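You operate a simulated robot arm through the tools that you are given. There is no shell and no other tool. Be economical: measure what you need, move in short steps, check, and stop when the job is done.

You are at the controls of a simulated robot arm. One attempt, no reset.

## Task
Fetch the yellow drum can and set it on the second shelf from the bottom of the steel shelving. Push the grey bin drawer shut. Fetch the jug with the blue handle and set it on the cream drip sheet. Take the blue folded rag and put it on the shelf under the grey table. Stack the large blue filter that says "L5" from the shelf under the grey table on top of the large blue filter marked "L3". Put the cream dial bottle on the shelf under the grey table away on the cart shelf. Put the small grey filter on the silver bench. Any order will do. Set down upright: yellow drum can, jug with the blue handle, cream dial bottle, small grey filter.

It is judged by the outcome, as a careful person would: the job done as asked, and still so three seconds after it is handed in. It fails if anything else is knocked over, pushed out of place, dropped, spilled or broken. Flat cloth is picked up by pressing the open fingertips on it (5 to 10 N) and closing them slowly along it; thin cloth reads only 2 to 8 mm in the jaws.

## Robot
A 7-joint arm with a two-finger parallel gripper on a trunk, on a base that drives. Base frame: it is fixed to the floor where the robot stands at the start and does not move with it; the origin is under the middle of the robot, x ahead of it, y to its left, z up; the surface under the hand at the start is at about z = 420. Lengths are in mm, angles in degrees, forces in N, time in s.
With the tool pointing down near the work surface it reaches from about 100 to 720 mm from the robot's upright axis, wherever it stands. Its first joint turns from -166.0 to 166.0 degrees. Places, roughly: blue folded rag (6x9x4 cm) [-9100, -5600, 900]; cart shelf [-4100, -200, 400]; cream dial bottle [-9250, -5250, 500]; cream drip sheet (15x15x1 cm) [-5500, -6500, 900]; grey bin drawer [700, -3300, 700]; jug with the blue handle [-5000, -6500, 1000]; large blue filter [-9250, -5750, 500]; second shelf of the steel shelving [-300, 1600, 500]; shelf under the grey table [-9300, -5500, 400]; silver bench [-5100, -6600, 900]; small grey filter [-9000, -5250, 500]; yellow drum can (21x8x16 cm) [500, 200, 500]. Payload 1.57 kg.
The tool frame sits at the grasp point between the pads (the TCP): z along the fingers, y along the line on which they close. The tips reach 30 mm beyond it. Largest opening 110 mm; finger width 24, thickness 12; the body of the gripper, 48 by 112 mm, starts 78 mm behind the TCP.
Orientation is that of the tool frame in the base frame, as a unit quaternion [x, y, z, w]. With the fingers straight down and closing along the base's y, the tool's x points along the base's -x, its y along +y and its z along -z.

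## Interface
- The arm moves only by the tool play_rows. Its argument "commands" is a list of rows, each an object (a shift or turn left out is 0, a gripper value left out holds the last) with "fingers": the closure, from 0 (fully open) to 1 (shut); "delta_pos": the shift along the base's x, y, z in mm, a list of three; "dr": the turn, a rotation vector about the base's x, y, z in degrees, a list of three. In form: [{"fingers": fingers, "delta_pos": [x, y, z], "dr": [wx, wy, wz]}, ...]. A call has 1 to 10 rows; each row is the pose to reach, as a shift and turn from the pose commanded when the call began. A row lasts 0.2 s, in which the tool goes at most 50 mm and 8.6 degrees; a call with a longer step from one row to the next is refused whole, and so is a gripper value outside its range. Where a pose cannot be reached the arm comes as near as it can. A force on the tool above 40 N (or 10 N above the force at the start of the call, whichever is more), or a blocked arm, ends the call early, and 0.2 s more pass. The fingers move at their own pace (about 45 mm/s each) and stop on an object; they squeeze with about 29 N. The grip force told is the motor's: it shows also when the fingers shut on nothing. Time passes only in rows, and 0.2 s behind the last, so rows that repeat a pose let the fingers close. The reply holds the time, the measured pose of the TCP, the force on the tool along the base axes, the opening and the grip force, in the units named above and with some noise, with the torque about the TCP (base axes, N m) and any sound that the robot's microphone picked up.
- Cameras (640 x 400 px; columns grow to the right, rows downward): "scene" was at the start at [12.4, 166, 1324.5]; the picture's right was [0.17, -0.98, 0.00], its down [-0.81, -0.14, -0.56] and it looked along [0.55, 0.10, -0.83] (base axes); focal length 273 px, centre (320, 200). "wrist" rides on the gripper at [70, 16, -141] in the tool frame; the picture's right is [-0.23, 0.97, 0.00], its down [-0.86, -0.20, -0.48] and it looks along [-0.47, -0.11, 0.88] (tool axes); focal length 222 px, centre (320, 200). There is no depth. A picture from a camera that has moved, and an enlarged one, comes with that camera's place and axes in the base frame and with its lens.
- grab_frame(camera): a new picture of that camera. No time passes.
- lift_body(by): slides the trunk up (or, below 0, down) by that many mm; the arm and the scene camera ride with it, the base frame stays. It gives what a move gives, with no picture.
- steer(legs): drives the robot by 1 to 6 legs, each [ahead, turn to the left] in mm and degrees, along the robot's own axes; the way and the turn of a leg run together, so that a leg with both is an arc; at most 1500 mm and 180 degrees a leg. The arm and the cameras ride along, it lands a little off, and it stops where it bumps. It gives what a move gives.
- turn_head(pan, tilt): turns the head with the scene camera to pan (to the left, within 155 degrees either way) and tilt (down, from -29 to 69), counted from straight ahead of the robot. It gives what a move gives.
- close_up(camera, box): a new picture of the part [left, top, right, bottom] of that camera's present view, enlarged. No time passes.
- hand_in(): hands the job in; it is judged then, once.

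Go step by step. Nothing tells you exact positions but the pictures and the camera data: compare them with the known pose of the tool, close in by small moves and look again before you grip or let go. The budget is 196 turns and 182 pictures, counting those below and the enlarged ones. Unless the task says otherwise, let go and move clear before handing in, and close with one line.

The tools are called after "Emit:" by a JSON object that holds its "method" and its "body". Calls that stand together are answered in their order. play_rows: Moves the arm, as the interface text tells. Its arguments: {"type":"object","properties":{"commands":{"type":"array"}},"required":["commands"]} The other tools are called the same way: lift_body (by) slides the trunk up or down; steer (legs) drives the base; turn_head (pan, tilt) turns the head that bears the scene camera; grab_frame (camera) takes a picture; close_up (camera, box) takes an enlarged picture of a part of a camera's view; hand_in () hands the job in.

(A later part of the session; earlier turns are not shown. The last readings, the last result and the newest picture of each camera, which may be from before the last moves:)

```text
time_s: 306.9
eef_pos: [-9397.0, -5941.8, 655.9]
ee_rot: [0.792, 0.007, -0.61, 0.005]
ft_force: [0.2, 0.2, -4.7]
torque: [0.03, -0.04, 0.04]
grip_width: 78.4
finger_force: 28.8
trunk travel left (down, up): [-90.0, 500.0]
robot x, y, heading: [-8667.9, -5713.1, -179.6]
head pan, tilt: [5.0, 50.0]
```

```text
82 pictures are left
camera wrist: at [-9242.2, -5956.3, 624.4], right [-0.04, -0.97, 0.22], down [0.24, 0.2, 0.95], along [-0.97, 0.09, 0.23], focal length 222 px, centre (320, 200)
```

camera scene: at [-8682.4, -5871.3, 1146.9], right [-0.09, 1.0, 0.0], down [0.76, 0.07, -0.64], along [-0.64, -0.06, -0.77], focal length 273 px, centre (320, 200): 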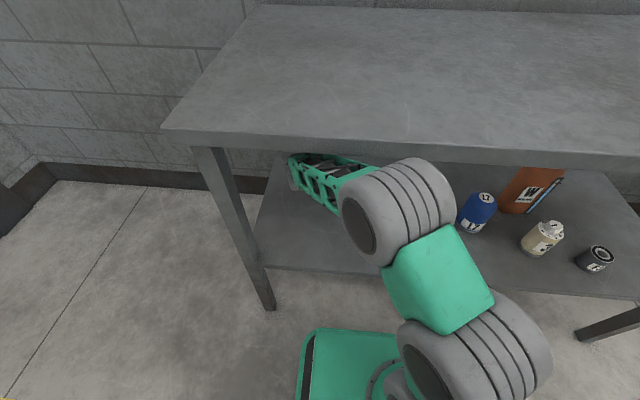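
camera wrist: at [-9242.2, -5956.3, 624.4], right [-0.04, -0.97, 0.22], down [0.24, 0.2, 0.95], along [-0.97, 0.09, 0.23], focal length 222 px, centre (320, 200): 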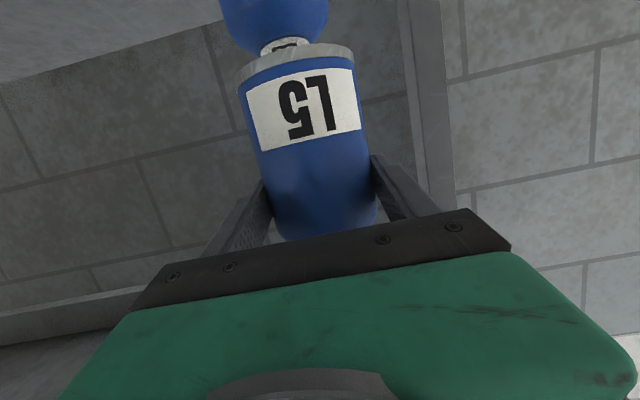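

L3's top disc appears centred near (-9429,-5940), right in line. Moving the last 31 mm over it, then lowering gently.

Emit:
{"method": "play_rows", "body": {"commands": [{"delta_pos": [-15, 1, 0]}, {"delta_pos": [-31, 2, 0]}, {"delta_pos": [-31, 2, -8]}]}}

Emit:
{"method": "close_up", "body": {"camera": "wrist", "box": [180, 0, 420, 150]}}

```text
time_s: 307.7
eef_pos: [-9421.8, -5941.4, 651.3]
ee_rot: [0.791, 0.009, -0.611, 0.004]
ft_force: [1.1, -0.1, -3.3]
torque: [0.03, -0.02, 0.0]
grip_width: 78.3
finger_force: 28.7
trunk travel left (down, up): [-90.0, 500.0]
robot x, y, heading: [-8665.3, -5711.5, -179.5]
head pan, tilt: [5.0, 50.0]
```

```text
2.67 times, centred on (300, 75) of wrist
camera zoom: at [-9266.9, -5955.5, 619.4], right [-0.04, -0.98, 0.22], down [0.24, 0.2, 0.95], along [-0.97, 0.09, 0.23], focal length 592 px, centre (373, 533)
```

zoom: 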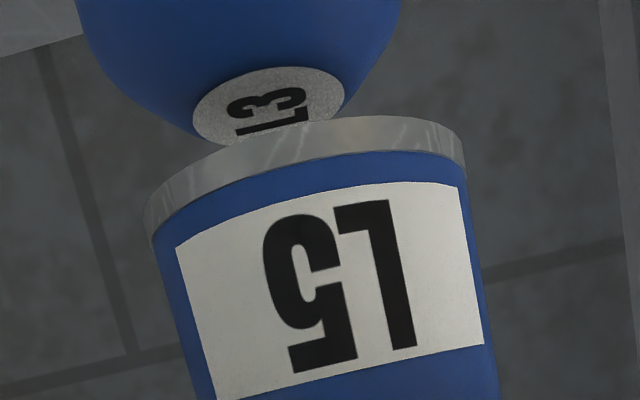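

L3's disc is centred about (-9432,-5938); L5's axis is ~6 mm left and ~8 mm short. Correcting and lowering to contact.

Emit:
{"method": "play_rows", "body": {"commands": [{"delta_pos": [-5, 5, 0]}, {"delta_pos": [-8, 5, -6]}]}}

Emit:
{"method": "close_up", "body": {"camera": "wrist", "box": [180, 0, 420, 150]}}

```text
time_s: 308.3
eef_pos: [-9429.2, -5938.4, 647.3]
ee_rot: [0.791, 0.01, -0.611, 0.005]
ft_force: [-0.3, 0.8, -3.8]
torque: [0.02, -0.05, 0.01]
grip_width: 78.3
finger_force: 29.1
trunk travel left (down, up): [-90.0, 500.0]
robot x, y, heading: [-8665.3, -5711.1, -179.5]
head pan, tilt: [5.0, 50.0]
```

```text
2.67 times, centred on (300, 75) of wrist
camera zoom: at [-9274.1, -5952.1, 614.7], right [-0.04, -0.98, 0.22], down [0.24, 0.2, 0.95], along [-0.97, 0.09, 0.23], focal length 592 px, centre (373, 533)
```

zoom: 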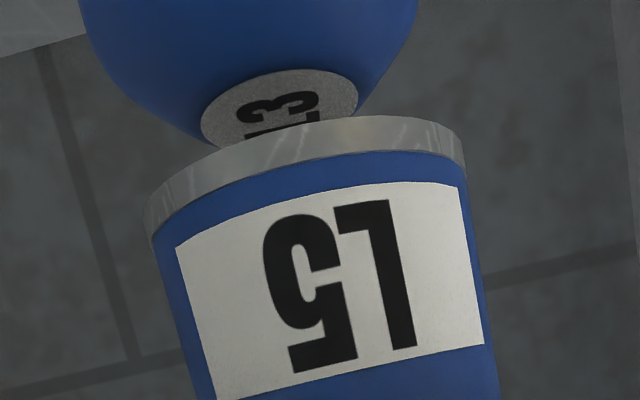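

Aligned within ~3 mm. Lowering to contact.

Emit:
{"method": "play_rows", "body": {"commands": [{"delta_pos": [0, 2, -5]}, {"delta_pos": [0, 2, -9]}, {"delta_pos": [0, 2, -12]}]}}

Emit:
{"method": "close_up", "body": {"camera": "wrist", "box": [180, 0, 420, 150]}}

```text
time_s: 309.1
eef_pos: [-9435.9, -5931.8, 637.0]
ee_rot: [0.791, 0.005, -0.612, 0.004]
ft_force: [0.3, 0.3, -4.3]
torque: [-0.01, -0.07, 0.02]
grip_width: 78.3
finger_force: 28.7
trunk travel left (down, up): [-90.0, 500.0]
robot x, y, heading: [-8672.8, -5710.0, -179.9]
head pan, tilt: [5.0, 50.0]
```

```text
2.67 times, centred on (300, 75) of wrist
camera zoom: at [-9281.9, -5946.7, 604.4], right [-0.04, -0.97, 0.22], down [0.25, 0.2, 0.95], along [-0.97, 0.1, 0.23], focal length 592 px, centre (373, 533)
```

zoom: 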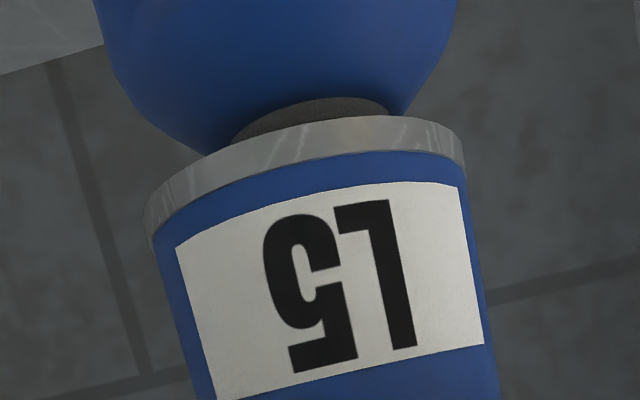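

y is now well aligned; x overshot ~5 mm. Correct and lower.

Emit:
{"method": "play_rows", "body": {"commands": [{"delta_pos": [5, 0, 0]}, {"delta_pos": [5, 0, -3]}]}}

Emit:
{"method": "play_rows", "body": {"commands": [{"delta_pos": [0, 0, -3]}, {"delta_pos": [0, 0, -5]}]}}

Emit:
{"method": "grab_frame", "body": {"camera": "wrist"}}

```text
time_s: 309.7
eef_pos: [-9430.9, -5934.7, 629.4]
ee_rot: [0.792, 0.007, -0.61, 0.005]
ft_force: [1.4, -0.1, -5.0]
torque: [0.02, -0.07, 0.0]
grip_width: 78.3
finger_force: 28.8
trunk travel left (down, up): [-90.0, 500.0]
robot x, y, heading: [-8665.8, -5711.4, -179.7]
head pan, tilt: [5.0, 50.0]
```

```text
time_s: 310.3
eef_pos: [-9430.6, -5933.5, 629.9]
ee_rot: [0.79, 0.006, -0.614, 0.005]
ft_force: [3.4, 1.5, 11.0]
torque: [0.14, -0.52, -0.02]
grip_width: 78.1
finger_force: 28.7
trunk travel left (down, up): [-90.0, 500.0]
robot x, y, heading: [-8668.5, -5709.4, -179.7]
head pan, tilt: [5.0, 50.0]
```

```text
78 pictures are left
camera wrist: at [-9275.8, -5948.4, 596.3], right [-0.04, -0.97, 0.22], down [0.25, 0.2, 0.95], along [-0.97, 0.09, 0.23], focal length 222 px, centre (320, 200)
```

wrist: 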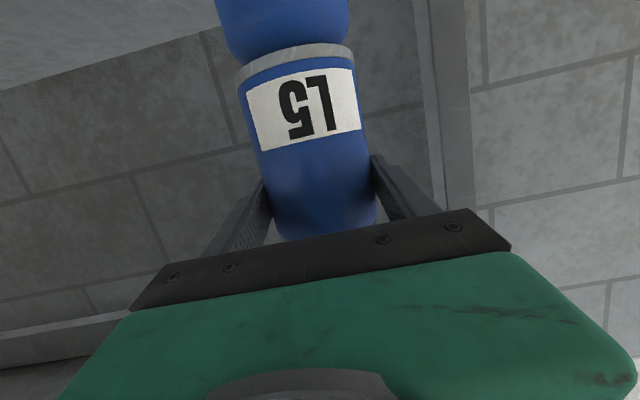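

Contact made and the axes line up. Relieve the pressure slightly and release.

Emit:
{"method": "play_rows", "body": {"commands": [{"delta_pos": [0, 0, 2]}, {"delta_pos": [0, 0, 2], "fingers": 0.27}, {"delta_pos": [0, 0, 2], "fingers": 0.24}, {"delta_pos": [0, 0, 2], "fingers": 0.2}, {"delta_pos": [0, 0, 2], "fingers": 0.1}, {"delta_pos": [0, 0, 2], "fingers": 0}, {"delta_pos": [0, 0, 2], "fingers": 0}, {"delta_pos": [0, 0, 2], "fingers": 0}]}}

Emit:
{"method": "grab_frame", "body": {"camera": "wrist"}}

```text
time_s: 312.1
eef_pos: [-9429.2, -5933.9, 627.5]
ee_rot: [0.792, 0.006, -0.61, 0.004]
ft_force: [-0.3, 0.6, -0.2]
torque: [-0.01, 0.02, 0.01]
grip_width: 110.1
finger_force: 0.0
trunk travel left (down, up): [-90.0, 500.0]
robot x, y, heading: [-8668.9, -5711.1, -179.4]
head pan, tilt: [5.0, 50.0]
```

```text
77 pictures are left
camera wrist: at [-9275.3, -5948.3, 594.4], right [-0.04, -0.97, 0.22], down [0.24, 0.2, 0.95], along [-0.97, 0.09, 0.23], focal length 222 px, centre (320, 200)
```

wrist: 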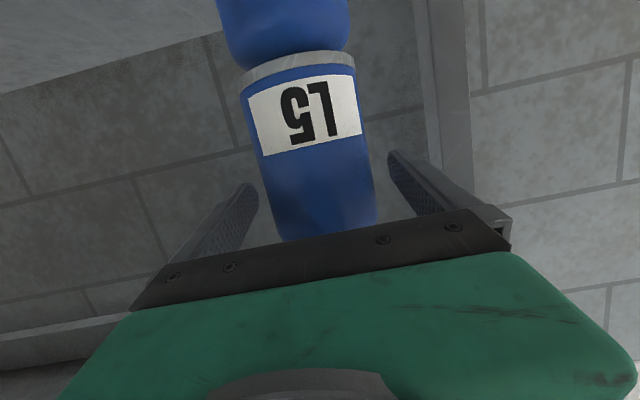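

It stands. Withdrawing straight back.

Emit:
{"method": "play_rows", "body": {"commands": [{"delta_pos": [15, 0, 1]}, {"delta_pos": [35, 0, 3]}, {"delta_pos": [60, 0, 6]}, {"delta_pos": [90, 0, 10]}, {"delta_pos": [120, 0, 10]}, {"delta_pos": [150, 0, 10]}]}}

Emit:
{"method": "grab_frame", "body": {"camera": "wrist"}}

```text
time_s: 313.5
eef_pos: [-9278.6, -5933.2, 636.4]
ee_rot: [0.793, 0.006, -0.61, 0.004]
ft_force: [-0.1, -0.2, -1.1]
torque: [-0.02, 0.04, 0.0]
grip_width: 110.1
finger_force: 0.0
trunk travel left (down, up): [-90.0, 500.0]
robot x, y, heading: [-8666.3, -5710.3, -179.5]
head pan, tilt: [5.0, 50.0]
```

```text
76 pictures are left
camera wrist: at [-9124.4, -5949.1, 605.0], right [-0.04, -0.97, 0.22], down [0.24, 0.2, 0.95], along [-0.97, 0.09, 0.23], focal length 222 px, centre (320, 200)
```

wrist: 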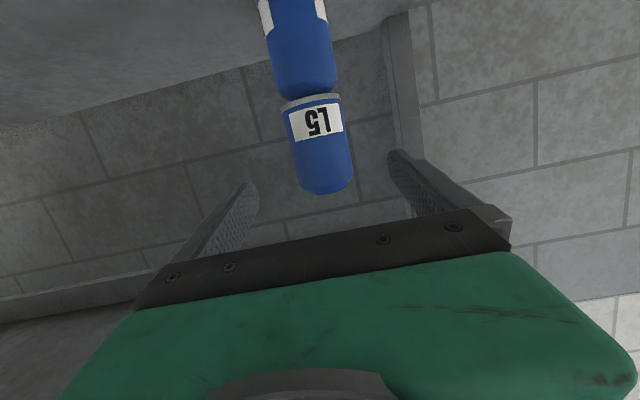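

L5 is neatly stacked on L3. Next the dial bottle: back out and shift along the table.

Emit:
{"method": "steer", "body": {"legs": [[-600, 0], [0, -90], [585, 0], [0, 90]]}}

Emit:
{"method": "turn_head", "body": {"pan": 0, "tilt": 32}}

Emit:
{"method": "grab_frame", "body": {"camera": "scene"}}

Emit:
{"method": "close_up", "body": {"camera": "scene", "box": [220, 150, 420, 275]}}

```text
time_s: 327.6
eef_pos: [-8677.3, -5346.8, 637.0]
ee_rot: [0.792, 0.011, -0.61, 0.008]
ft_force: [0.1, -0.3, -0.1]
torque: [-0.03, 0.0, -0.01]
grip_width: 110.0
finger_force: 0.1
trunk travel left (down, up): [-90.0, 500.0]
robot x, y, heading: [-8068.0, -5115.3, -179.1]
head pan, tilt: [5.0, 50.0]
```

```text
time_s: 328.4
eef_pos: [-8677.3, -5345.6, 636.5]
ee_rot: [0.792, 0.012, -0.61, 0.008]
ft_force: [-0.5, -1.0, 0.4]
torque: [0.0, 0.01, 0.02]
grip_width: 110.1
finger_force: 0.0
trunk travel left (down, up): [-90.0, 500.0]
robot x, y, heading: [-8073.5, -5113.7, -178.9]
head pan, tilt: [0.0, 32.0]
```

```text
75 pictures are left
camera scene: at [-8094.2, -5270.0, 1173.3], right [-0.02, 1.0, 0.0], down [0.53, 0.01, -0.85], along [-0.85, -0.01, -0.53], focal length 273 px, centre (320, 200)
```

scene: 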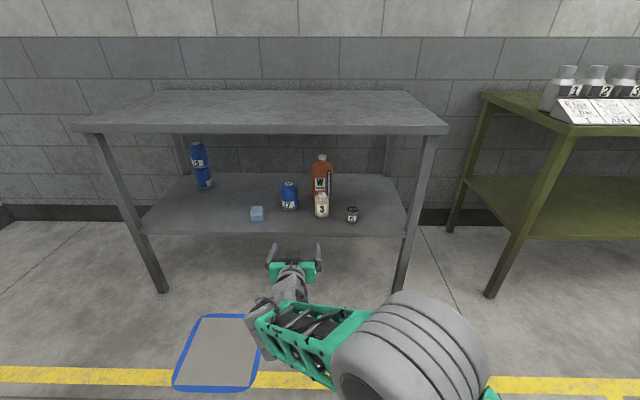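

```text
3.20 times, centred on (320, 212) of scene
camera zoom: at [-8094.2, -5270.0, 1173.3], right [-0.02, 1.0, 0.0], down [0.53, 0.01, -0.85], along [-0.85, -0.01, -0.53], focal length 873 px, centre (320, 160)
```

zoom: 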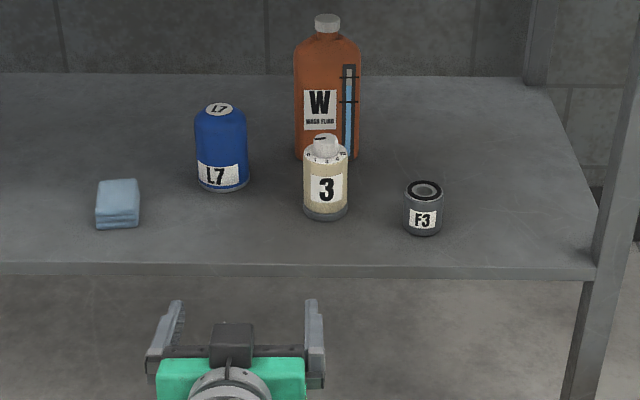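

Bottle "3" stands at (-9154,-5275), body Ø≈68, z 420–505 with the dial knob to 541. I'll lower the tool to 60° tilt, lined up, and drive in.

Emit:
{"method": "play_rows", "body": {"commands": [{"fingers": 0, "delta_pos": [19, 13, -27], "dr": [0, -2.5, 0]}, {"delta_pos": [38, 26, -54], "dr": [0, -5, 0]}, {"delta_pos": [57, 39, -81], "dr": [0, -7.5, 0]}, {"delta_pos": [76, 52, -108], "dr": [0, -10, 0]}, {"delta_pos": [95, 65, -135], "dr": [0, -12.5, 0]}, {"delta_pos": [112, 76, -160], "dr": [0, -15, 0]}]}}

Emit:
{"method": "steer", "body": {"legs": [[470, -1]]}}

Emit:
{"method": "grab_frame", "body": {"camera": "wrist"}}

Emit:
{"method": "grab_frame", "body": {"camera": "scene"}}

```text
time_s: 329.8
eef_pos: [-8565.0, -5269.3, 476.7]
ee_rot: [0.865, 0.009, -0.502, 0.009]
ft_force: [-0.3, -0.4, -0.2]
torque: [-0.03, 0.04, 0.01]
grip_width: 110.0
finger_force: 0.1
trunk travel left (down, up): [-90.0, 500.0]
robot x, y, heading: [-8071.0, -5115.4, -179.0]
head pan, tilt: [0.0, 32.0]
```

```text
time_s: 332.6
eef_pos: [-9042.7, -5266.5, 476.9]
ee_rot: [0.865, 0.004, -0.501, 0.005]
ft_force: [-0.8, 0.0, 1.5]
torque: [0.0, 0.0, 0.05]
grip_width: 109.7
finger_force: 0.0
trunk travel left (down, up): [-90.0, 500.0]
robot x, y, heading: [-8545.9, -5118.1, -179.7]
head pan, tilt: [0.0, 32.0]
```

```text
73 pictures are left
camera wrist: at [-8884.8, -5281.1, 485.6], right [-0.1, -0.97, 0.2], down [-0.01, 0.21, 0.98], along [-0.99, 0.1, -0.03], focal length 222 px, centre (320, 200)
```

wrist: 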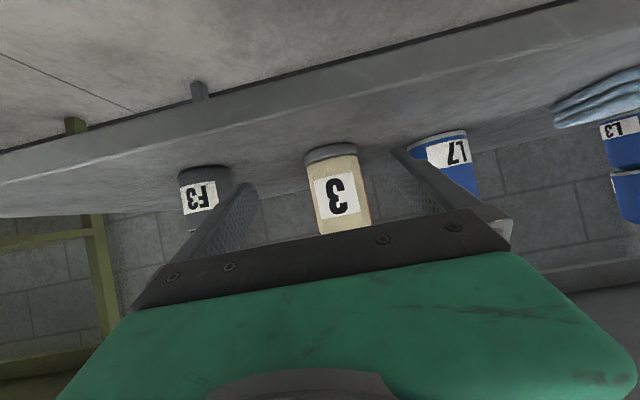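

```text
72 pictures are left
camera scene: at [-8571.2, -5273.5, 1173.3], right [0.0, 1.0, 0.0], down [0.53, 0.0, -0.85], along [-0.85, 0.0, -0.53], focal length 273 px, centre (320, 200)
```

scene: 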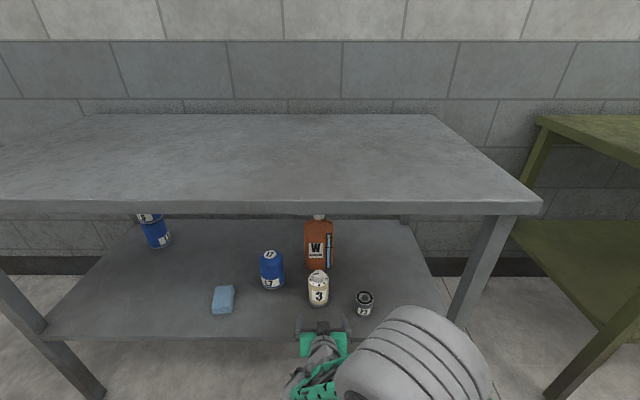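

Emit:
{"method": "play_rows", "body": {"commands": [{"delta_pos": [-5, -12, -2]}, {"delta_pos": [-40, -12, -5]}, {"delta_pos": [-75, -12, -7]}, {"delta_pos": [-106, -12, -7]}]}}

Emit:
{"method": "grab_frame", "body": {"camera": "wrist"}}

```text
time_s: 333.6
eef_pos: [-9146.4, -5280.4, 468.5]
ee_rot: [0.865, 0.004, -0.502, 0.005]
ft_force: [-0.3, 0.1, 0.4]
torque: [-0.03, -0.01, -0.06]
grip_width: 109.7
finger_force: 0.1
trunk travel left (down, up): [-90.0, 500.0]
robot x, y, heading: [-8545.8, -5116.2, -179.8]
head pan, tilt: [0.0, 32.0]
```

```text
71 pictures are left
camera wrist: at [-8989.9, -5294.8, 478.1], right [-0.1, -0.97, 0.2], down [-0.01, 0.2, 0.98], along [-0.99, 0.1, -0.03], focal length 222 px, centre (320, 200)
```

wrist: 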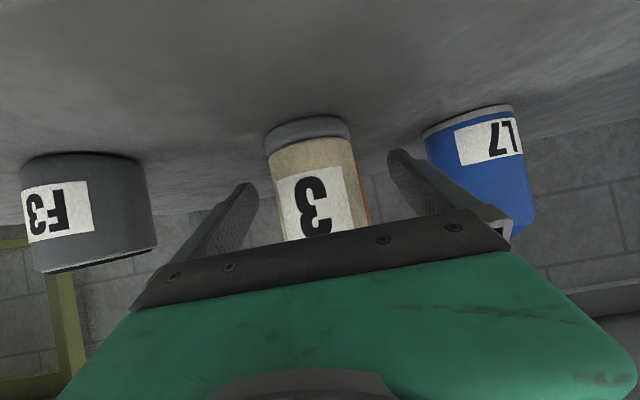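

Emit:
{"method": "play_rows", "body": {"commands": [{"delta_pos": [-3, 0, 0], "fingers": 0.2}, {"delta_pos": [-3, 0, 0], "fingers": 0.4}, {"delta_pos": [-3, 0, 0], "fingers": 0.7}, {"delta_pos": [-3, 0, 0], "fingers": 1}, {"delta_pos": [-3, 0, 0], "fingers": 1}, {"delta_pos": [-3, 0, 0], "fingers": 1}]}}

Emit:
{"method": "play_rows", "body": {"commands": [{"delta_pos": [0, 0, 10]}, {"delta_pos": [0, 0, 30]}, {"delta_pos": [0, 0, 50]}]}}

Emit:
{"method": "grab_frame", "body": {"camera": "wrist"}}

```text
time_s: 335.0
eef_pos: [-9150.1, -5279.1, 469.4]
ee_rot: [0.865, 0.003, -0.501, 0.005]
ft_force: [-0.1, 0.9, 0.2]
torque: [0.13, 0.03, 0.04]
grip_width: 63.2
finger_force: 28.5
trunk travel left (down, up): [-90.0, 500.0]
robot x, y, heading: [-8543.3, -5116.5, -179.7]
head pan, tilt: [0.0, 32.0]
```

```text
time_s: 335.8
eef_pos: [-9150.3, -5279.3, 520.6]
ee_rot: [0.865, 0.003, -0.501, 0.005]
ft_force: [-0.3, 0.5, -2.9]
torque: [-0.03, -0.06, -0.04]
grip_width: 62.5
finger_force: 28.8
trunk travel left (down, up): [-90.0, 500.0]
robot x, y, heading: [-8542.5, -5120.0, -179.5]
head pan, tilt: [0.0, 32.0]
```

```text
70 pictures are left
camera wrist: at [-8993.7, -5293.9, 529.8], right [-0.1, -0.97, 0.2], down [-0.01, 0.21, 0.98], along [-0.99, 0.1, -0.03], focal length 222 px, centre (320, 200)
```

wrist: 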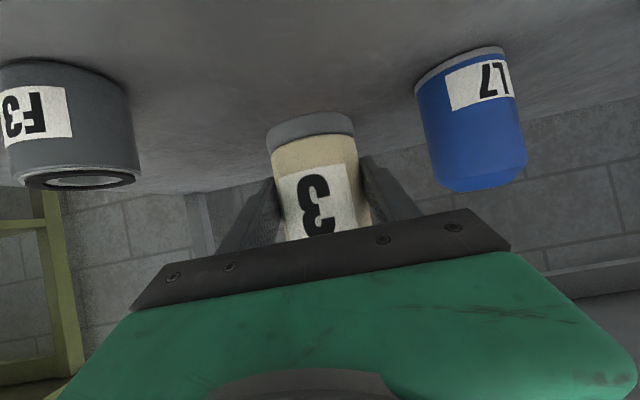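

Bottle is gripped (≈2.9 N). Now the drive to the cart: back out, north to y≈-2600, then east.

Emit:
{"method": "steer", "body": {"legs": [[-320, 0], [0, -90], [1300, 0], [1220, 0]]}}

Emit:
{"method": "grab_frame", "body": {"camera": "wrist"}}

```text
time_s: 353.6
eef_pos: [-8411.3, -1998.9, 521.2]
ee_rot: [0.616, -0.607, -0.36, -0.35]
ft_force: [-0.4, 0.0, -2.2]
torque: [-0.04, -0.02, 0.01]
grip_width: 62.7
finger_force: 28.6
trunk travel left (down, up): [-90.0, 500.0]
robot x, y, heading: [-8246.4, -2605.8, 90.2]
head pan, tilt: [0.0, 32.0]
```

```text
69 pictures are left
camera wrist: at [-8426.5, -2156.5, 530.0], right [-0.97, 0.1, 0.2], down [0.21, 0.01, 0.98], along [0.09, 1.0, -0.03], focal length 222 px, centre (320, 200)
```

wrist: 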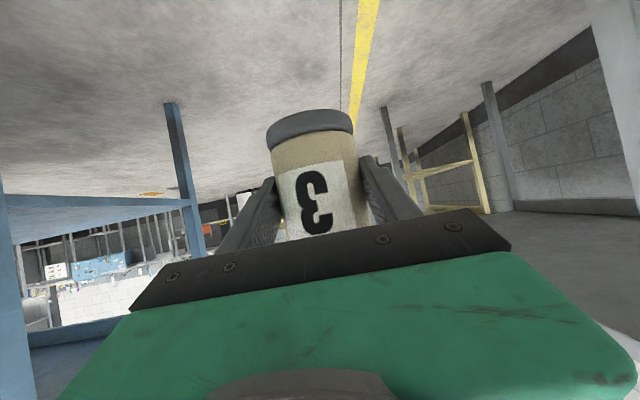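

The blue table's corner is near ahead-right, so I'll back up a little before turning east.

Emit:
{"method": "steer", "body": {"legs": [[-150, 0], [0, -86]]}}

Emit:
{"method": "turn_head", "body": {"pan": 0, "tilt": 25}}

Emit:
{"method": "grab_frame", "body": {"camera": "scene"}}

```text
time_s: 358.6
eef_pos: [-7654.2, -2547.4, 520.7]
ee_rot: [-0.037, 0.865, 0.025, 0.5]
ft_force: [-1.0, -0.4, -2.1]
torque: [0.0, 0.02, -0.01]
grip_width: 62.3
finger_force: 28.8
trunk travel left (down, up): [-90.0, 500.0]
robot x, y, heading: [-8248.0, -2754.4, 4.3]
head pan, tilt: [0.0, 32.0]
```

```text
time_s: 359.3
eef_pos: [-7654.6, -2546.6, 522.1]
ee_rot: [-0.036, 0.864, 0.025, 0.501]
ft_force: [0.4, 1.1, -2.0]
torque: [0.01, 0.05, 0.05]
grip_width: 62.7
finger_force: 29.0
trunk travel left (down, up): [-90.0, 500.0]
robot x, y, heading: [-8247.4, -2756.4, 4.5]
head pan, tilt: [0.0, 25.0]
```

```text
68 pictures are left
camera scene: at [-8224.9, -2597.1, 1184.4], right [0.08, -1.0, 0.0], down [-0.42, -0.03, -0.91], along [0.9, 0.07, -0.42], focal length 273 px, centre (320, 200)
```

scene: 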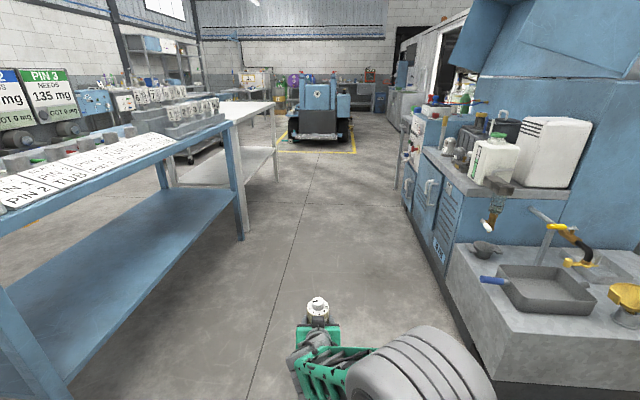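

Aisle confirmed; the drip counter on the right is close, so I'll veer left to y≈-2450 and go on east.

Emit:
{"method": "steer", "body": {"legs": [[0, 11], [1150, 0], [0, -15.5], [1250, 0], [1150, 0]]}}

Emit:
{"method": "turn_head", "body": {"pan": 70, "tilt": 20}}

Emit:
{"method": "grab_frame", "body": {"camera": "scene"}}

```text
time_s: 378.3
eef_pos: [-4126.2, -2152.0, 520.4]
ee_rot: [-0.025, 0.864, 0.018, 0.502]
ft_force: [0.0, -0.2, -2.2]
torque: [0.01, 0.04, 0.04]
grip_width: 61.9
finger_force: 28.4
trunk travel left (down, up): [-90.0, 500.0]
robot x, y, heading: [-4722.2, -2342.3, 2.8]
head pan, tilt: [0.0, 25.0]
```

```text
time_s: 379.7
eef_pos: [-4127.5, -2151.8, 520.4]
ee_rot: [-0.025, 0.865, 0.018, 0.501]
ft_force: [-0.5, 0.0, -2.6]
torque: [0.04, 0.02, 0.0]
grip_width: 62.3
finger_force: 29.6
trunk travel left (down, up): [-90.0, 500.0]
robot x, y, heading: [-4727.2, -2340.5, 3.1]
head pan, tilt: [70.0, 20.0]
```

```text
67 pictures are left
camera scene: at [-4762.2, -2103.0, 1192.5], right [0.96, -0.29, 0.0], down [-0.1, -0.33, -0.94], along [0.28, 0.9, -0.34], focal length 273 px, centre (320, 200)
```

scene: 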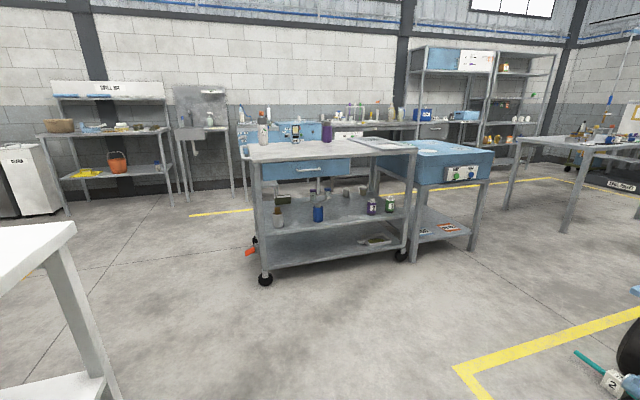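

The cart faces me (front y≈-465, x −4655…−3555); its middle shelf is at z≈425. Zooming to choose a free spot.

Emit:
{"method": "close_up", "body": {"camera": "scene", "box": [235, 120, 435, 285]}}

```text
2.42 times, centred on (335, 202) of scene
camera zoom: at [-4762.2, -2103.0, 1192.5], right [0.96, -0.29, 0.0], down [-0.1, -0.33, -0.94], along [0.28, 0.9, -0.34], focal length 662 px, centre (284, 194)
```

zoom: 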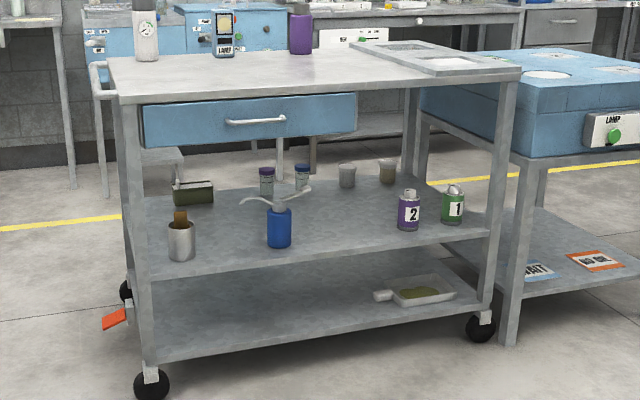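

The middle shelf (z≈395) has free room between the blue pump bottle (x≈-4247) and bottle 2 (x≈-3816). I'll aim for (-4020,-385) and drive to stand in front of it.

Emit:
{"method": "steer", "body": {"legs": [[0, 50], [1340, 0], [0, 37]]}}

Emit:
{"method": "turn_head", "body": {"pan": 5, "tilt": 35}}

Emit:
{"method": "grab_frame", "body": {"camera": "scene"}}

Emit:
{"method": "grab_frame", "body": {"camera": "wrist"}}

```text
time_s: 390.6
eef_pos: [-4105.7, -637.6, 519.7]
ee_rot: [0.625, -0.598, -0.364, -0.344]
ft_force: [0.5, 0.0, -2.7]
torque: [-0.06, 0.01, -0.02]
grip_width: 62.0
finger_force: 28.8
trunk travel left (down, up): [-90.0, 500.0]
robot x, y, heading: [-3920.7, -1236.4, 92.1]
head pan, tilt: [70.0, 20.0]
```

```text
time_s: 391.9
eef_pos: [-4105.7, -636.6, 519.2]
ee_rot: [0.626, -0.597, -0.366, -0.343]
ft_force: [0.1, -0.1, -2.3]
torque: [-0.06, 0.0, 0.01]
grip_width: 62.0
finger_force: 29.0
trunk travel left (down, up): [-90.0, 500.0]
robot x, y, heading: [-3923.9, -1236.5, 91.9]
head pan, tilt: [5.0, 35.0]
```

```text
65 pictures are left
camera scene: at [-4082.9, -1217.0, 1168.7], right [0.99, 0.12, 0.0], down [0.07, -0.57, -0.82], along [-0.1, 0.81, -0.57], focal length 273 px, centre (320, 200)
```

scene: 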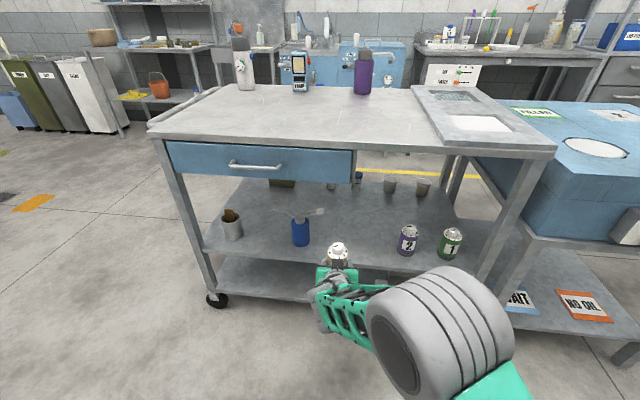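

```text
64 pictures are left
camera wrist: at [-4114.0, -795.7, 529.8], right [-0.98, 0.07, 0.2], down [0.2, 0.02, 0.98], along [0.06, 1.0, -0.03], focal length 222 px, centre (320, 200)
```

wrist: 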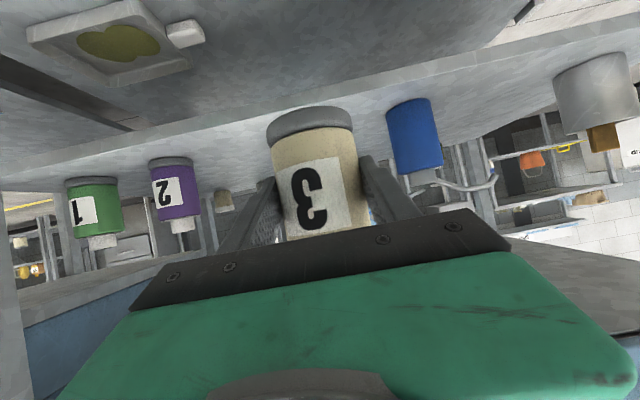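

Triangulation gives shelf z≈393, front edge y≈-515, neighbours at x≈-4262 and -3839. Target (-4050,-428). Drive 140 more, then reach in.

Emit:
{"method": "steer", "body": {"legs": [[140, -1.9]]}}

Emit:
{"method": "play_rows", "body": {"commands": [{"fingers": 1, "delta_pos": [25, 5, -5]}, {"delta_pos": [50, 20, -15]}, {"delta_pos": [55, 45, -20]}, {"delta_pos": [55, 68, -20]}]}}

Emit:
{"method": "grab_frame", "body": {"camera": "scene"}}

Emit:
{"method": "grab_frame", "body": {"camera": "wrist"}}

```text
time_s: 393.3
eef_pos: [-4088.9, -492.0, 520.6]
ee_rot: [0.616, -0.608, -0.359, -0.35]
ft_force: [0.3, -0.7, -3.2]
torque: [-0.05, 0.02, -0.03]
grip_width: 61.7
finger_force: 29.3
trunk travel left (down, up): [-90.0, 500.0]
robot x, y, heading: [-3926.4, -1095.2, 90.4]
head pan, tilt: [5.0, 35.0]
```

```text
time_s: 394.3
eef_pos: [-4035.3, -423.8, 500.7]
ee_rot: [0.617, -0.608, -0.359, -0.349]
ft_force: [-0.4, -0.3, -2.6]
torque: [-0.03, -0.02, 0.03]
grip_width: 61.7
finger_force: 28.9
trunk travel left (down, up): [-90.0, 500.0]
robot x, y, heading: [-3924.9, -1097.2, 90.3]
head pan, tilt: [5.0, 35.0]
```

```text
63 pictures are left
camera scene: at [-4085.1, -1071.0, 1168.7], right [1.0, 0.09, 0.0], down [0.05, -0.57, -0.82], along [-0.08, 0.82, -0.57], focal length 273 px, centre (320, 200)
```

scene: 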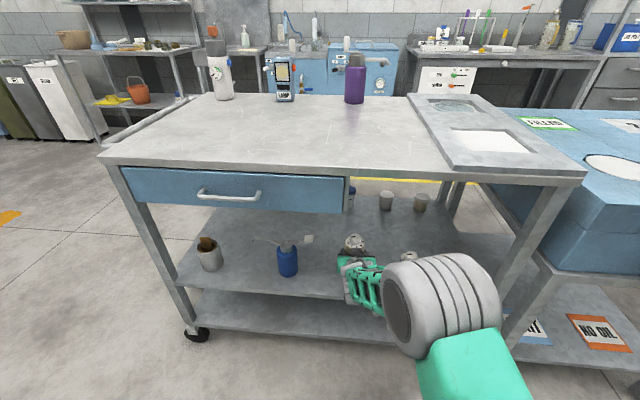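

```text
62 pictures are left
camera wrist: at [-4049.1, -581.2, 509.5], right [-0.97, 0.1, 0.2], down [0.21, 0.01, 0.98], along [0.09, 1.0, -0.03], focal length 222 px, centre (320, 200)
```

wrist: 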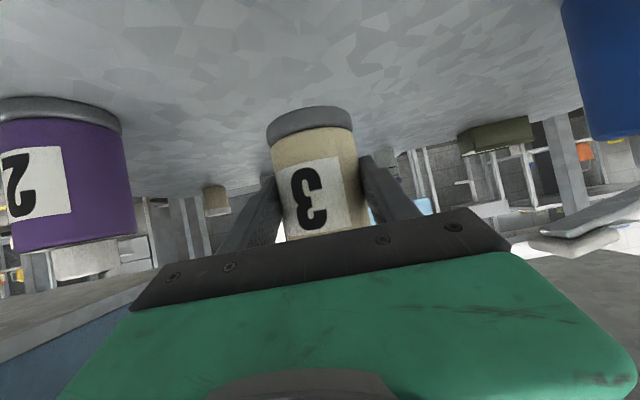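

Good spot. Lowering to contact.

Emit:
{"method": "play_rows", "body": {"commands": [{"delta_pos": [-5, 0, -20]}, {"delta_pos": [-10, 0, -40]}, {"delta_pos": [-10, 0, -48]}, {"delta_pos": [-10, 0, -53]}]}}

Emit:
{"method": "play_rows", "body": {"commands": [{"delta_pos": [0, 0, -4]}, {"delta_pos": [0, 0, -7]}]}}

```text
time_s: 395.3
eef_pos: [-4046.3, -420.2, 453.8]
ee_rot: [0.613, -0.605, -0.365, -0.353]
ft_force: [-1.5, -5.2, 25.8]
torque: [0.31, -0.58, -0.24]
grip_width: 61.7
finger_force: 28.8
trunk travel left (down, up): [-90.0, 500.0]
robot x, y, heading: [-3927.2, -1098.8, 90.4]
head pan, tilt: [5.0, 35.0]
```

```text
time_s: 395.9
eef_pos: [-4044.2, -423.2, 444.1]
ee_rot: [0.615, -0.607, -0.361, -0.351]
ft_force: [-1.1, 2.2, 26.0]
torque: [0.61, -0.27, 0.11]
grip_width: 61.4
finger_force: 29.0
trunk travel left (down, up): [-90.0, 500.0]
robot x, y, heading: [-3925.5, -1097.6, 90.3]
head pan, tilt: [5.0, 35.0]
```

It touched at z≈452 and the jaws slid a little down the bottle. Checking before releasing.

Emit:
{"method": "play_rows", "body": {"commands": [{"delta_pos": [0, 0, 3]}, {"delta_pos": [0, 0, 5]}]}}

Emit:
{"method": "grab_frame", "body": {"camera": "wrist"}}

```text
time_s: 396.5
eef_pos: [-4045.1, -423.3, 442.7]
ee_rot: [0.617, -0.608, -0.359, -0.348]
ft_force: [-1.2, 5.6, 10.7]
torque: [0.8, -0.01, 0.06]
grip_width: 61.5
finger_force: 29.1
trunk travel left (down, up): [-90.0, 500.0]
robot x, y, heading: [-3923.4, -1095.6, 90.5]
head pan, tilt: [5.0, 35.0]
```

```text
61 pictures are left
camera wrist: at [-4058.1, -582.4, 453.5], right [-0.97, 0.1, 0.2], down [0.2, 0.02, 0.98], along [0.09, 1.0, -0.04], focal length 222 px, centre (320, 200)
```

wrist: 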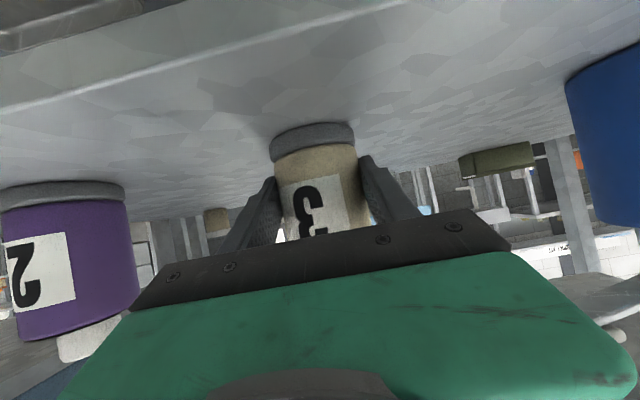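

Bottle stands upright on the shelf. Release and withdraw along the tool axis.

Emit:
{"method": "play_rows", "body": {"commands": [{"delta_pos": [0, 0, 2]}, {"delta_pos": [0, 0, 2], "fingers": 0.4}, {"delta_pos": [0, 0, 2], "fingers": 0.3}, {"delta_pos": [0, 0, 2], "fingers": 0.1}, {"delta_pos": [0, 0, 2], "fingers": 0}, {"delta_pos": [0, 0, 2], "fingers": 0}, {"delta_pos": [0, -20, 10]}, {"delta_pos": [0, -50, 25]}, {"delta_pos": [0, -85, 45]}, {"delta_pos": [0, -120, 65]}]}}

Emit:
{"method": "grab_frame", "body": {"camera": "wrist"}}

```text
time_s: 398.7
eef_pos: [-4043.9, -544.3, 510.8]
ee_rot: [0.616, -0.608, -0.359, -0.349]
ft_force: [-0.5, -0.1, -1.1]
torque: [0.0, -0.01, -0.02]
grip_width: 110.0
finger_force: 0.1
trunk travel left (down, up): [-90.0, 500.0]
robot x, y, heading: [-3920.5, -1094.9, 90.6]
head pan, tilt: [5.0, 35.0]
```

```text
60 pictures are left
camera wrist: at [-4057.8, -701.4, 519.4], right [-0.97, 0.1, 0.2], down [0.21, 0.01, 0.98], along [0.09, 1.0, -0.03], focal length 222 px, centre (320, 200)
```

wrist: 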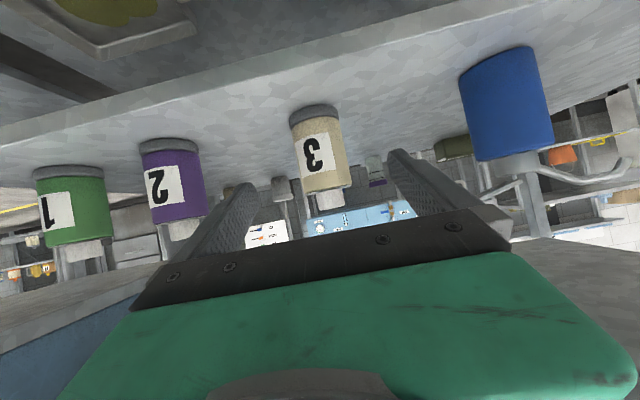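

All seven sub-goals but the grey filter are done. Driving back to the grey table by the same route.

Emit:
{"method": "steer", "body": {"legs": [[-320, 0], [0, 139], [1230, 0], [0, -50], [1200, 0], [1180, 0]]}}

Emit:
{"method": "turn_head", "body": {"pan": 0, "tilt": 25}}

Emit:
{"method": "grab_frame", "body": {"camera": "scene"}}

```text
time_s: 425.8
eef_pos: [-7676.0, -2266.4, 509.8]
ee_rot: [0.865, -0.025, -0.502, -0.011]
ft_force: [-0.3, 0.0, -0.7]
torque: [-0.03, 0.0, -0.01]
grip_width: 110.2
finger_force: 0.0
trunk travel left (down, up): [-90.0, 500.0]
robot x, y, heading: [-7116.7, -2187.1, 176.1]
head pan, tilt: [5.0, 35.0]
```

```text
time_s: 426.5
eef_pos: [-7675.0, -2265.8, 510.3]
ee_rot: [0.865, -0.026, -0.501, -0.012]
ft_force: [0.1, -0.1, 0.7]
torque: [0.01, -0.03, -0.02]
grip_width: 110.1
finger_force: 0.1
trunk travel left (down, up): [-90.0, 500.0]
robot x, y, heading: [-7114.1, -2186.7, 176.1]
head pan, tilt: [0.0, 25.0]
```

```text
59 pictures are left
camera scene: at [-7154.7, -2340.5, 1184.4], right [0.07, 1.0, 0.0], down [0.42, -0.03, -0.91], along [-0.9, 0.06, -0.42], focal length 273 px, centre (320, 200)
```

scene: 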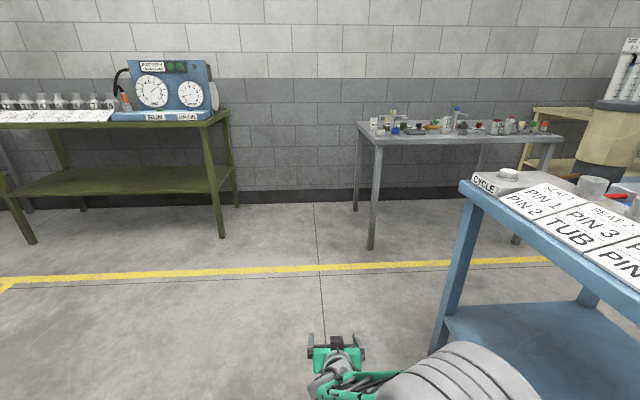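

I drifted near the blue table on the right; I'll arc left away from it.

Emit:
{"method": "steer", "body": {"legs": [[300, 30], [880, 0], [0, 64]]}}

```text
time_s: 435.6
eef_pos: [-8076.2, -3175.5, 510.0]
ee_rot: [0.61, 0.613, -0.351, 0.358]
ft_force: [0.6, -0.2, -0.1]
torque: [0.0, 0.0, 0.0]
grip_width: 110.0
finger_force: 0.1
trunk travel left (down, up): [-90.0, 500.0]
robot x, y, heading: [-8188.5, -2620.6, -90.4]
head pan, tilt: [0.0, 25.0]
```

Emit:
{"method": "steer", "body": {"legs": [[1200, 0], [1195, 0], [0, -90]]}}

Emit:
{"method": "turn_head", "body": {"pan": 0, "tilt": 35}}

Emit:
{"method": "grab_frame", "body": {"camera": "scene"}}

Emit:
{"method": "grab_frame", "body": {"camera": "wrist"}}

```text
time_s: 450.9
eef_pos: [-8733.0, -5137.6, 510.6]
ee_rot: [0.865, 0.026, -0.501, 0.019]
ft_force: [0.3, 0.3, -0.2]
torque: [0.01, -0.02, 0.0]
grip_width: 110.0
finger_force: 0.0
trunk travel left (down, up): [-90.0, 500.0]
robot x, y, heading: [-8188.4, -4993.3, -177.4]
head pan, tilt: [0.0, 25.0]
```

```text
time_s: 451.6
eef_pos: [-8732.3, -5137.9, 510.7]
ee_rot: [0.865, 0.026, -0.501, 0.019]
ft_force: [0.3, 0.5, 0.5]
torque: [0.02, 0.03, 0.0]
grip_width: 109.9
finger_force: 0.1
trunk travel left (down, up): [-90.0, 500.0]
robot x, y, heading: [-8186.8, -4995.2, -177.1]
head pan, tilt: [0.0, 35.0]
```

```text
58 pictures are left
camera scene: at [-8202.9, -5150.5, 1168.7], right [-0.05, 1.0, 0.0], down [0.57, 0.03, -0.82], along [-0.82, -0.04, -0.57], focal length 273 px, centre (320, 200)
```

scene: 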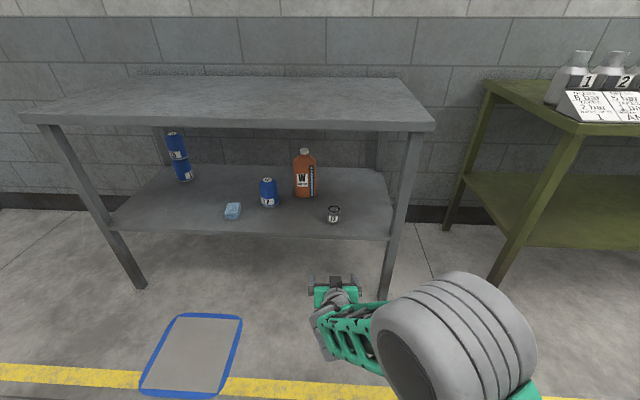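

```text
57 pictures are left
camera wrist: at [-8575.3, -5144.2, 519.5], right [-0.05, -0.98, 0.2], down [-0.02, 0.2, 0.98], along [-1.0, 0.05, -0.03], focal length 222 px, centre (320, 200)
```

wrist: 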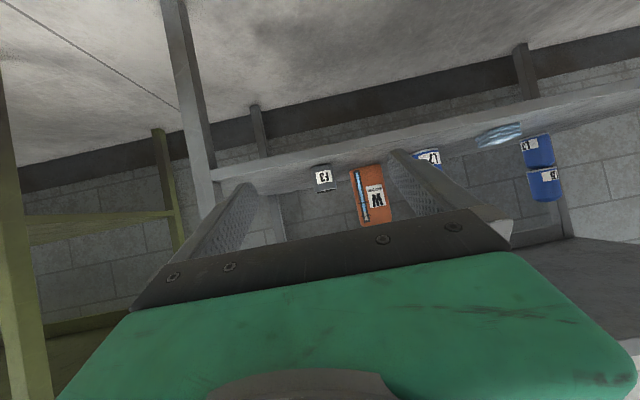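

F3 is straight ahead at ≈(-9118,-5134). Driving closer and correcting heading.

Emit:
{"method": "steer", "body": {"legs": [[300, -2.9]]}}

Emit:
{"method": "play_rows", "body": {"commands": [{"fingers": 0, "delta_pos": [0, 0, -20]}, {"delta_pos": [0, 0, -45]}]}}

Emit:
{"method": "grab_frame", "body": {"camera": "wrist"}}

Emit:
{"method": "close_up", "body": {"camera": "scene", "box": [240, 200, 440, 340]}}

```text
time_s: 453.7
eef_pos: [-9033.4, -5118.4, 510.7]
ee_rot: [0.865, 0.004, -0.501, 0.006]
ft_force: [0.1, -0.4, -0.8]
torque: [0.0, 0.01, 0.0]
grip_width: 110.2
finger_force: 0.2
trunk travel left (down, up): [-90.0, 500.0]
robot x, y, heading: [-8481.1, -5000.0, -179.6]
head pan, tilt: [0.0, 35.0]
```

```text
time_s: 454.3
eef_pos: [-9032.4, -5119.8, 466.0]
ee_rot: [0.865, 0.005, -0.502, 0.007]
ft_force: [-1.1, 0.0, -0.4]
torque: [-0.01, -0.02, 0.02]
grip_width: 109.9
finger_force: 0.1
trunk travel left (down, up): [-90.0, 500.0]
robot x, y, heading: [-8480.7, -4999.0, -179.9]
head pan, tilt: [0.0, 35.0]
```

```text
56 pictures are left
camera wrist: at [-8875.4, -5134.0, 475.2], right [-0.1, -0.97, 0.2], down [-0.01, 0.21, 0.98], along [-0.99, 0.09, -0.03], focal length 222 px, centre (320, 200)
```

wrist: 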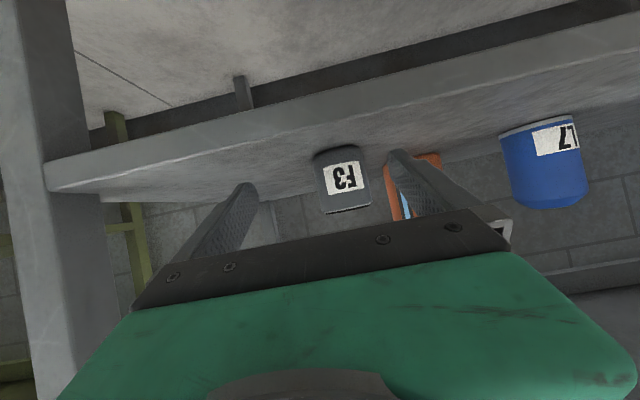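

```text
2.86 times, centred on (340, 270) of scene
camera zoom: at [-8505.0, -5157.3, 1168.8], right [0.0, 1.0, 0.0], down [0.57, 0.0, -0.82], along [-0.82, 0.0, -0.57], focal length 780 px, centre (263, 0)
```

zoom: 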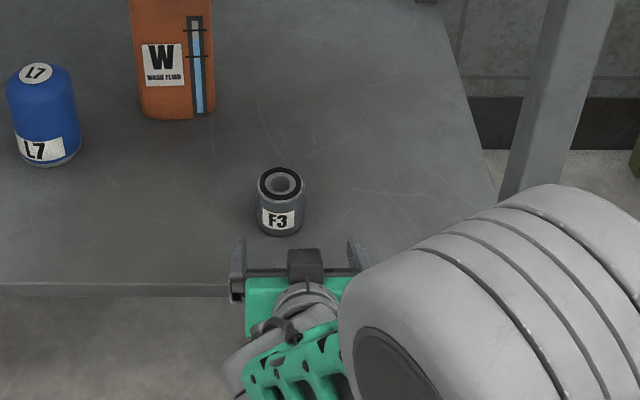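

Emit:
{"method": "play_rows", "body": {"commands": [{"delta_pos": [-5, -18, -2]}, {"delta_pos": [-35, -18, -5]}, {"delta_pos": [-62, -18, -5]}, {"delta_pos": [-85, -18, -5]}]}}

Emit:
{"method": "grab_frame", "body": {"camera": "wrist"}}

```text
time_s: 455.3
eef_pos: [-9117.9, -5136.9, 460.0]
ee_rot: [0.866, 0.005, -0.501, 0.006]
ft_force: [-0.4, -0.3, 0.6]
torque: [0.01, 0.01, -0.04]
grip_width: 110.1
finger_force: 0.1
trunk travel left (down, up): [-90.0, 500.0]
robot x, y, heading: [-8481.3, -5001.4, -180.0]
head pan, tilt: [0.0, 35.0]
```

```text
54 pictures are left
camera wrist: at [-8961.2, -5151.4, 469.5], right [-0.1, -0.97, 0.2], down [-0.01, 0.2, 0.98], along [-0.99, 0.09, -0.03], focal length 222 px, centre (320, 200)
```

wrist: 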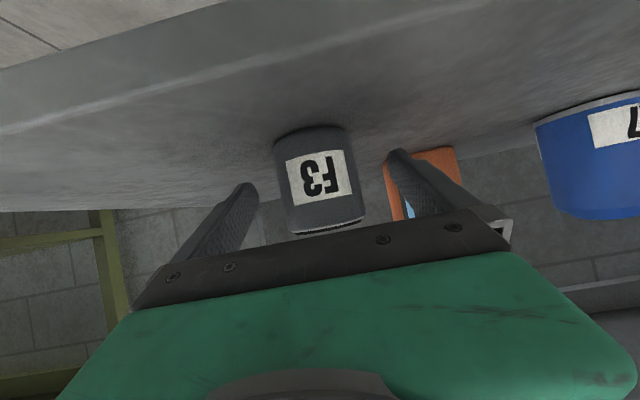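

Emit:
{"method": "play_rows", "body": {"commands": [{"delta_pos": [0, 0, -2], "fingers": 0.2}, {"delta_pos": [0, 0, -2], "fingers": 0.45}, {"delta_pos": [0, 0, -2], "fingers": 0.7}, {"delta_pos": [0, 0, -2], "fingers": 1}, {"delta_pos": [0, 0, -2], "fingers": 1}, {"delta_pos": [0, 0, -2], "fingers": 1}]}}

Emit:
{"method": "play_rows", "body": {"commands": [{"delta_pos": [0, 0, 10]}, {"delta_pos": [0, 0, 30]}, {"delta_pos": [0, 0, 55]}]}}

Emit:
{"method": "grab_frame", "body": {"camera": "wrist"}}

```text
time_s: 456.7
eef_pos: [-9118.1, -5137.1, 457.3]
ee_rot: [0.865, 0.005, -0.501, 0.007]
ft_force: [-0.9, -0.4, 0.5]
torque: [0.0, 0.05, 0.03]
grip_width: 55.1
finger_force: 29.1
trunk travel left (down, up): [-90.0, 500.0]
robot x, y, heading: [-8480.0, -4999.7, -179.8]
head pan, tilt: [0.0, 35.0]
```

```text
time_s: 457.5
eef_pos: [-9118.2, -5137.1, 512.5]
ee_rot: [0.866, 0.006, -0.501, 0.007]
ft_force: [0.0, 0.6, -1.5]
torque: [0.03, 0.0, -0.02]
grip_width: 55.0
finger_force: 28.8
trunk travel left (down, up): [-90.0, 500.0]
robot x, y, heading: [-8480.4, -5002.9, -179.9]
head pan, tilt: [0.0, 35.0]
```

```text
53 pictures are left
camera wrist: at [-8961.6, -5151.0, 522.0], right [-0.1, -0.97, 0.2], down [-0.01, 0.21, 0.98], along [-0.99, 0.09, -0.03], focal length 222 px, centre (320, 200)
```

wrist: 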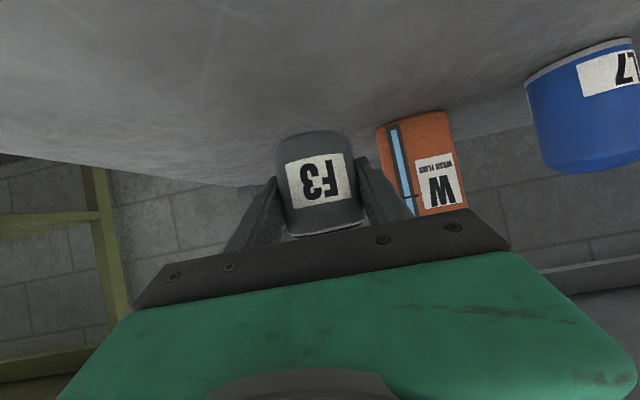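

F3 is held. Retract the arm a little, then the long drive back toward the room.

Emit:
{"method": "steer", "body": {"legs": [[-300, 0]]}}

Emit:
{"method": "play_rows", "body": {"commands": [{"fingers": 1, "delta_pos": [35, 0, 10]}, {"delta_pos": [70, 0, 20]}, {"delta_pos": [105, 0, 30]}, {"delta_pos": [135, 0, 40]}]}}

Emit:
{"method": "steer", "body": {"legs": [[0, -90], [1150, 0], [1100, 0], [0, -75], [1000, 0], [0, -15]]}}

Emit:
{"method": "turn_head", "body": {"pan": 0, "tilt": 22}}

Emit:
{"method": "grab_frame", "body": {"camera": "scene"}}

```text
time_s: 459.5
eef_pos: [-8812.0, -5133.8, 512.5]
ee_rot: [0.865, 0.003, -0.501, 0.005]
ft_force: [0.4, -0.7, -0.9]
torque: [0.01, 0.05, 0.01]
grip_width: 54.8
finger_force: 29.7
trunk travel left (down, up): [-90.0, 500.0]
robot x, y, heading: [-8172.4, -5003.0, 180.0]
head pan, tilt: [0.0, 35.0]
```

```text
time_s: 460.5
eef_pos: [-8676.2, -5133.2, 552.5]
ee_rot: [0.865, 0.003, -0.501, 0.005]
ft_force: [-0.2, -0.9, -0.6]
torque: [-0.02, 0.02, -0.04]
grip_width: 54.8
finger_force: 29.0
trunk travel left (down, up): [-90.0, 500.0]
robot x, y, heading: [-8170.5, -4998.1, 180.2]
head pan, tilt: [0.0, 35.0]
```

```text
time_s: 484.3
eef_pos: [-6701.1, -2346.9, 553.4]
ee_rot: [-0.008, 0.865, 0.009, 0.502]
ft_force: [-0.4, 0.2, -1.8]
torque: [-0.01, -0.03, 0.01]
grip_width: 54.4
finger_force: 28.2
trunk travel left (down, up): [-90.0, 500.0]
robot x, y, heading: [-7203.2, -2482.5, 0.7]
head pan, tilt: [0.0, 35.0]
```

```text
time_s: 485.0
eef_pos: [-6701.3, -2346.6, 552.1]
ee_rot: [-0.008, 0.865, 0.008, 0.502]
ft_force: [-0.4, -0.3, -1.9]
torque: [0.02, -0.02, 0.0]
grip_width: 54.9
finger_force: 29.0
trunk travel left (down, up): [-90.0, 500.0]
robot x, y, heading: [-7202.4, -2481.1, 0.3]
head pan, tilt: [0.0, 22.0]
```

```text
52 pictures are left
camera scene: at [-7169.3, -2329.3, 1189.2], right [0.01, -1.0, 0.0], down [-0.38, 0.0, -0.93], along [0.93, 0.01, -0.38], focal length 273 px, centre (320, 200)
```

scene: 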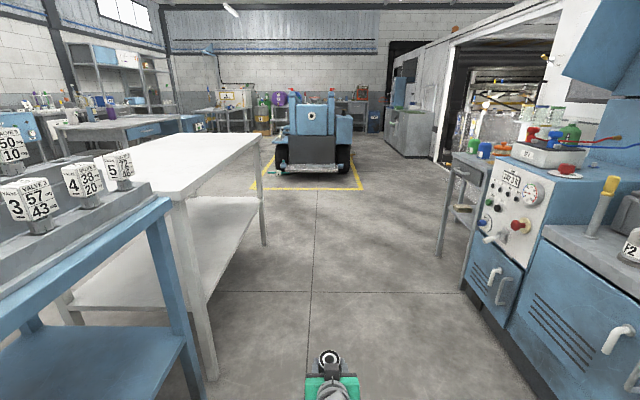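

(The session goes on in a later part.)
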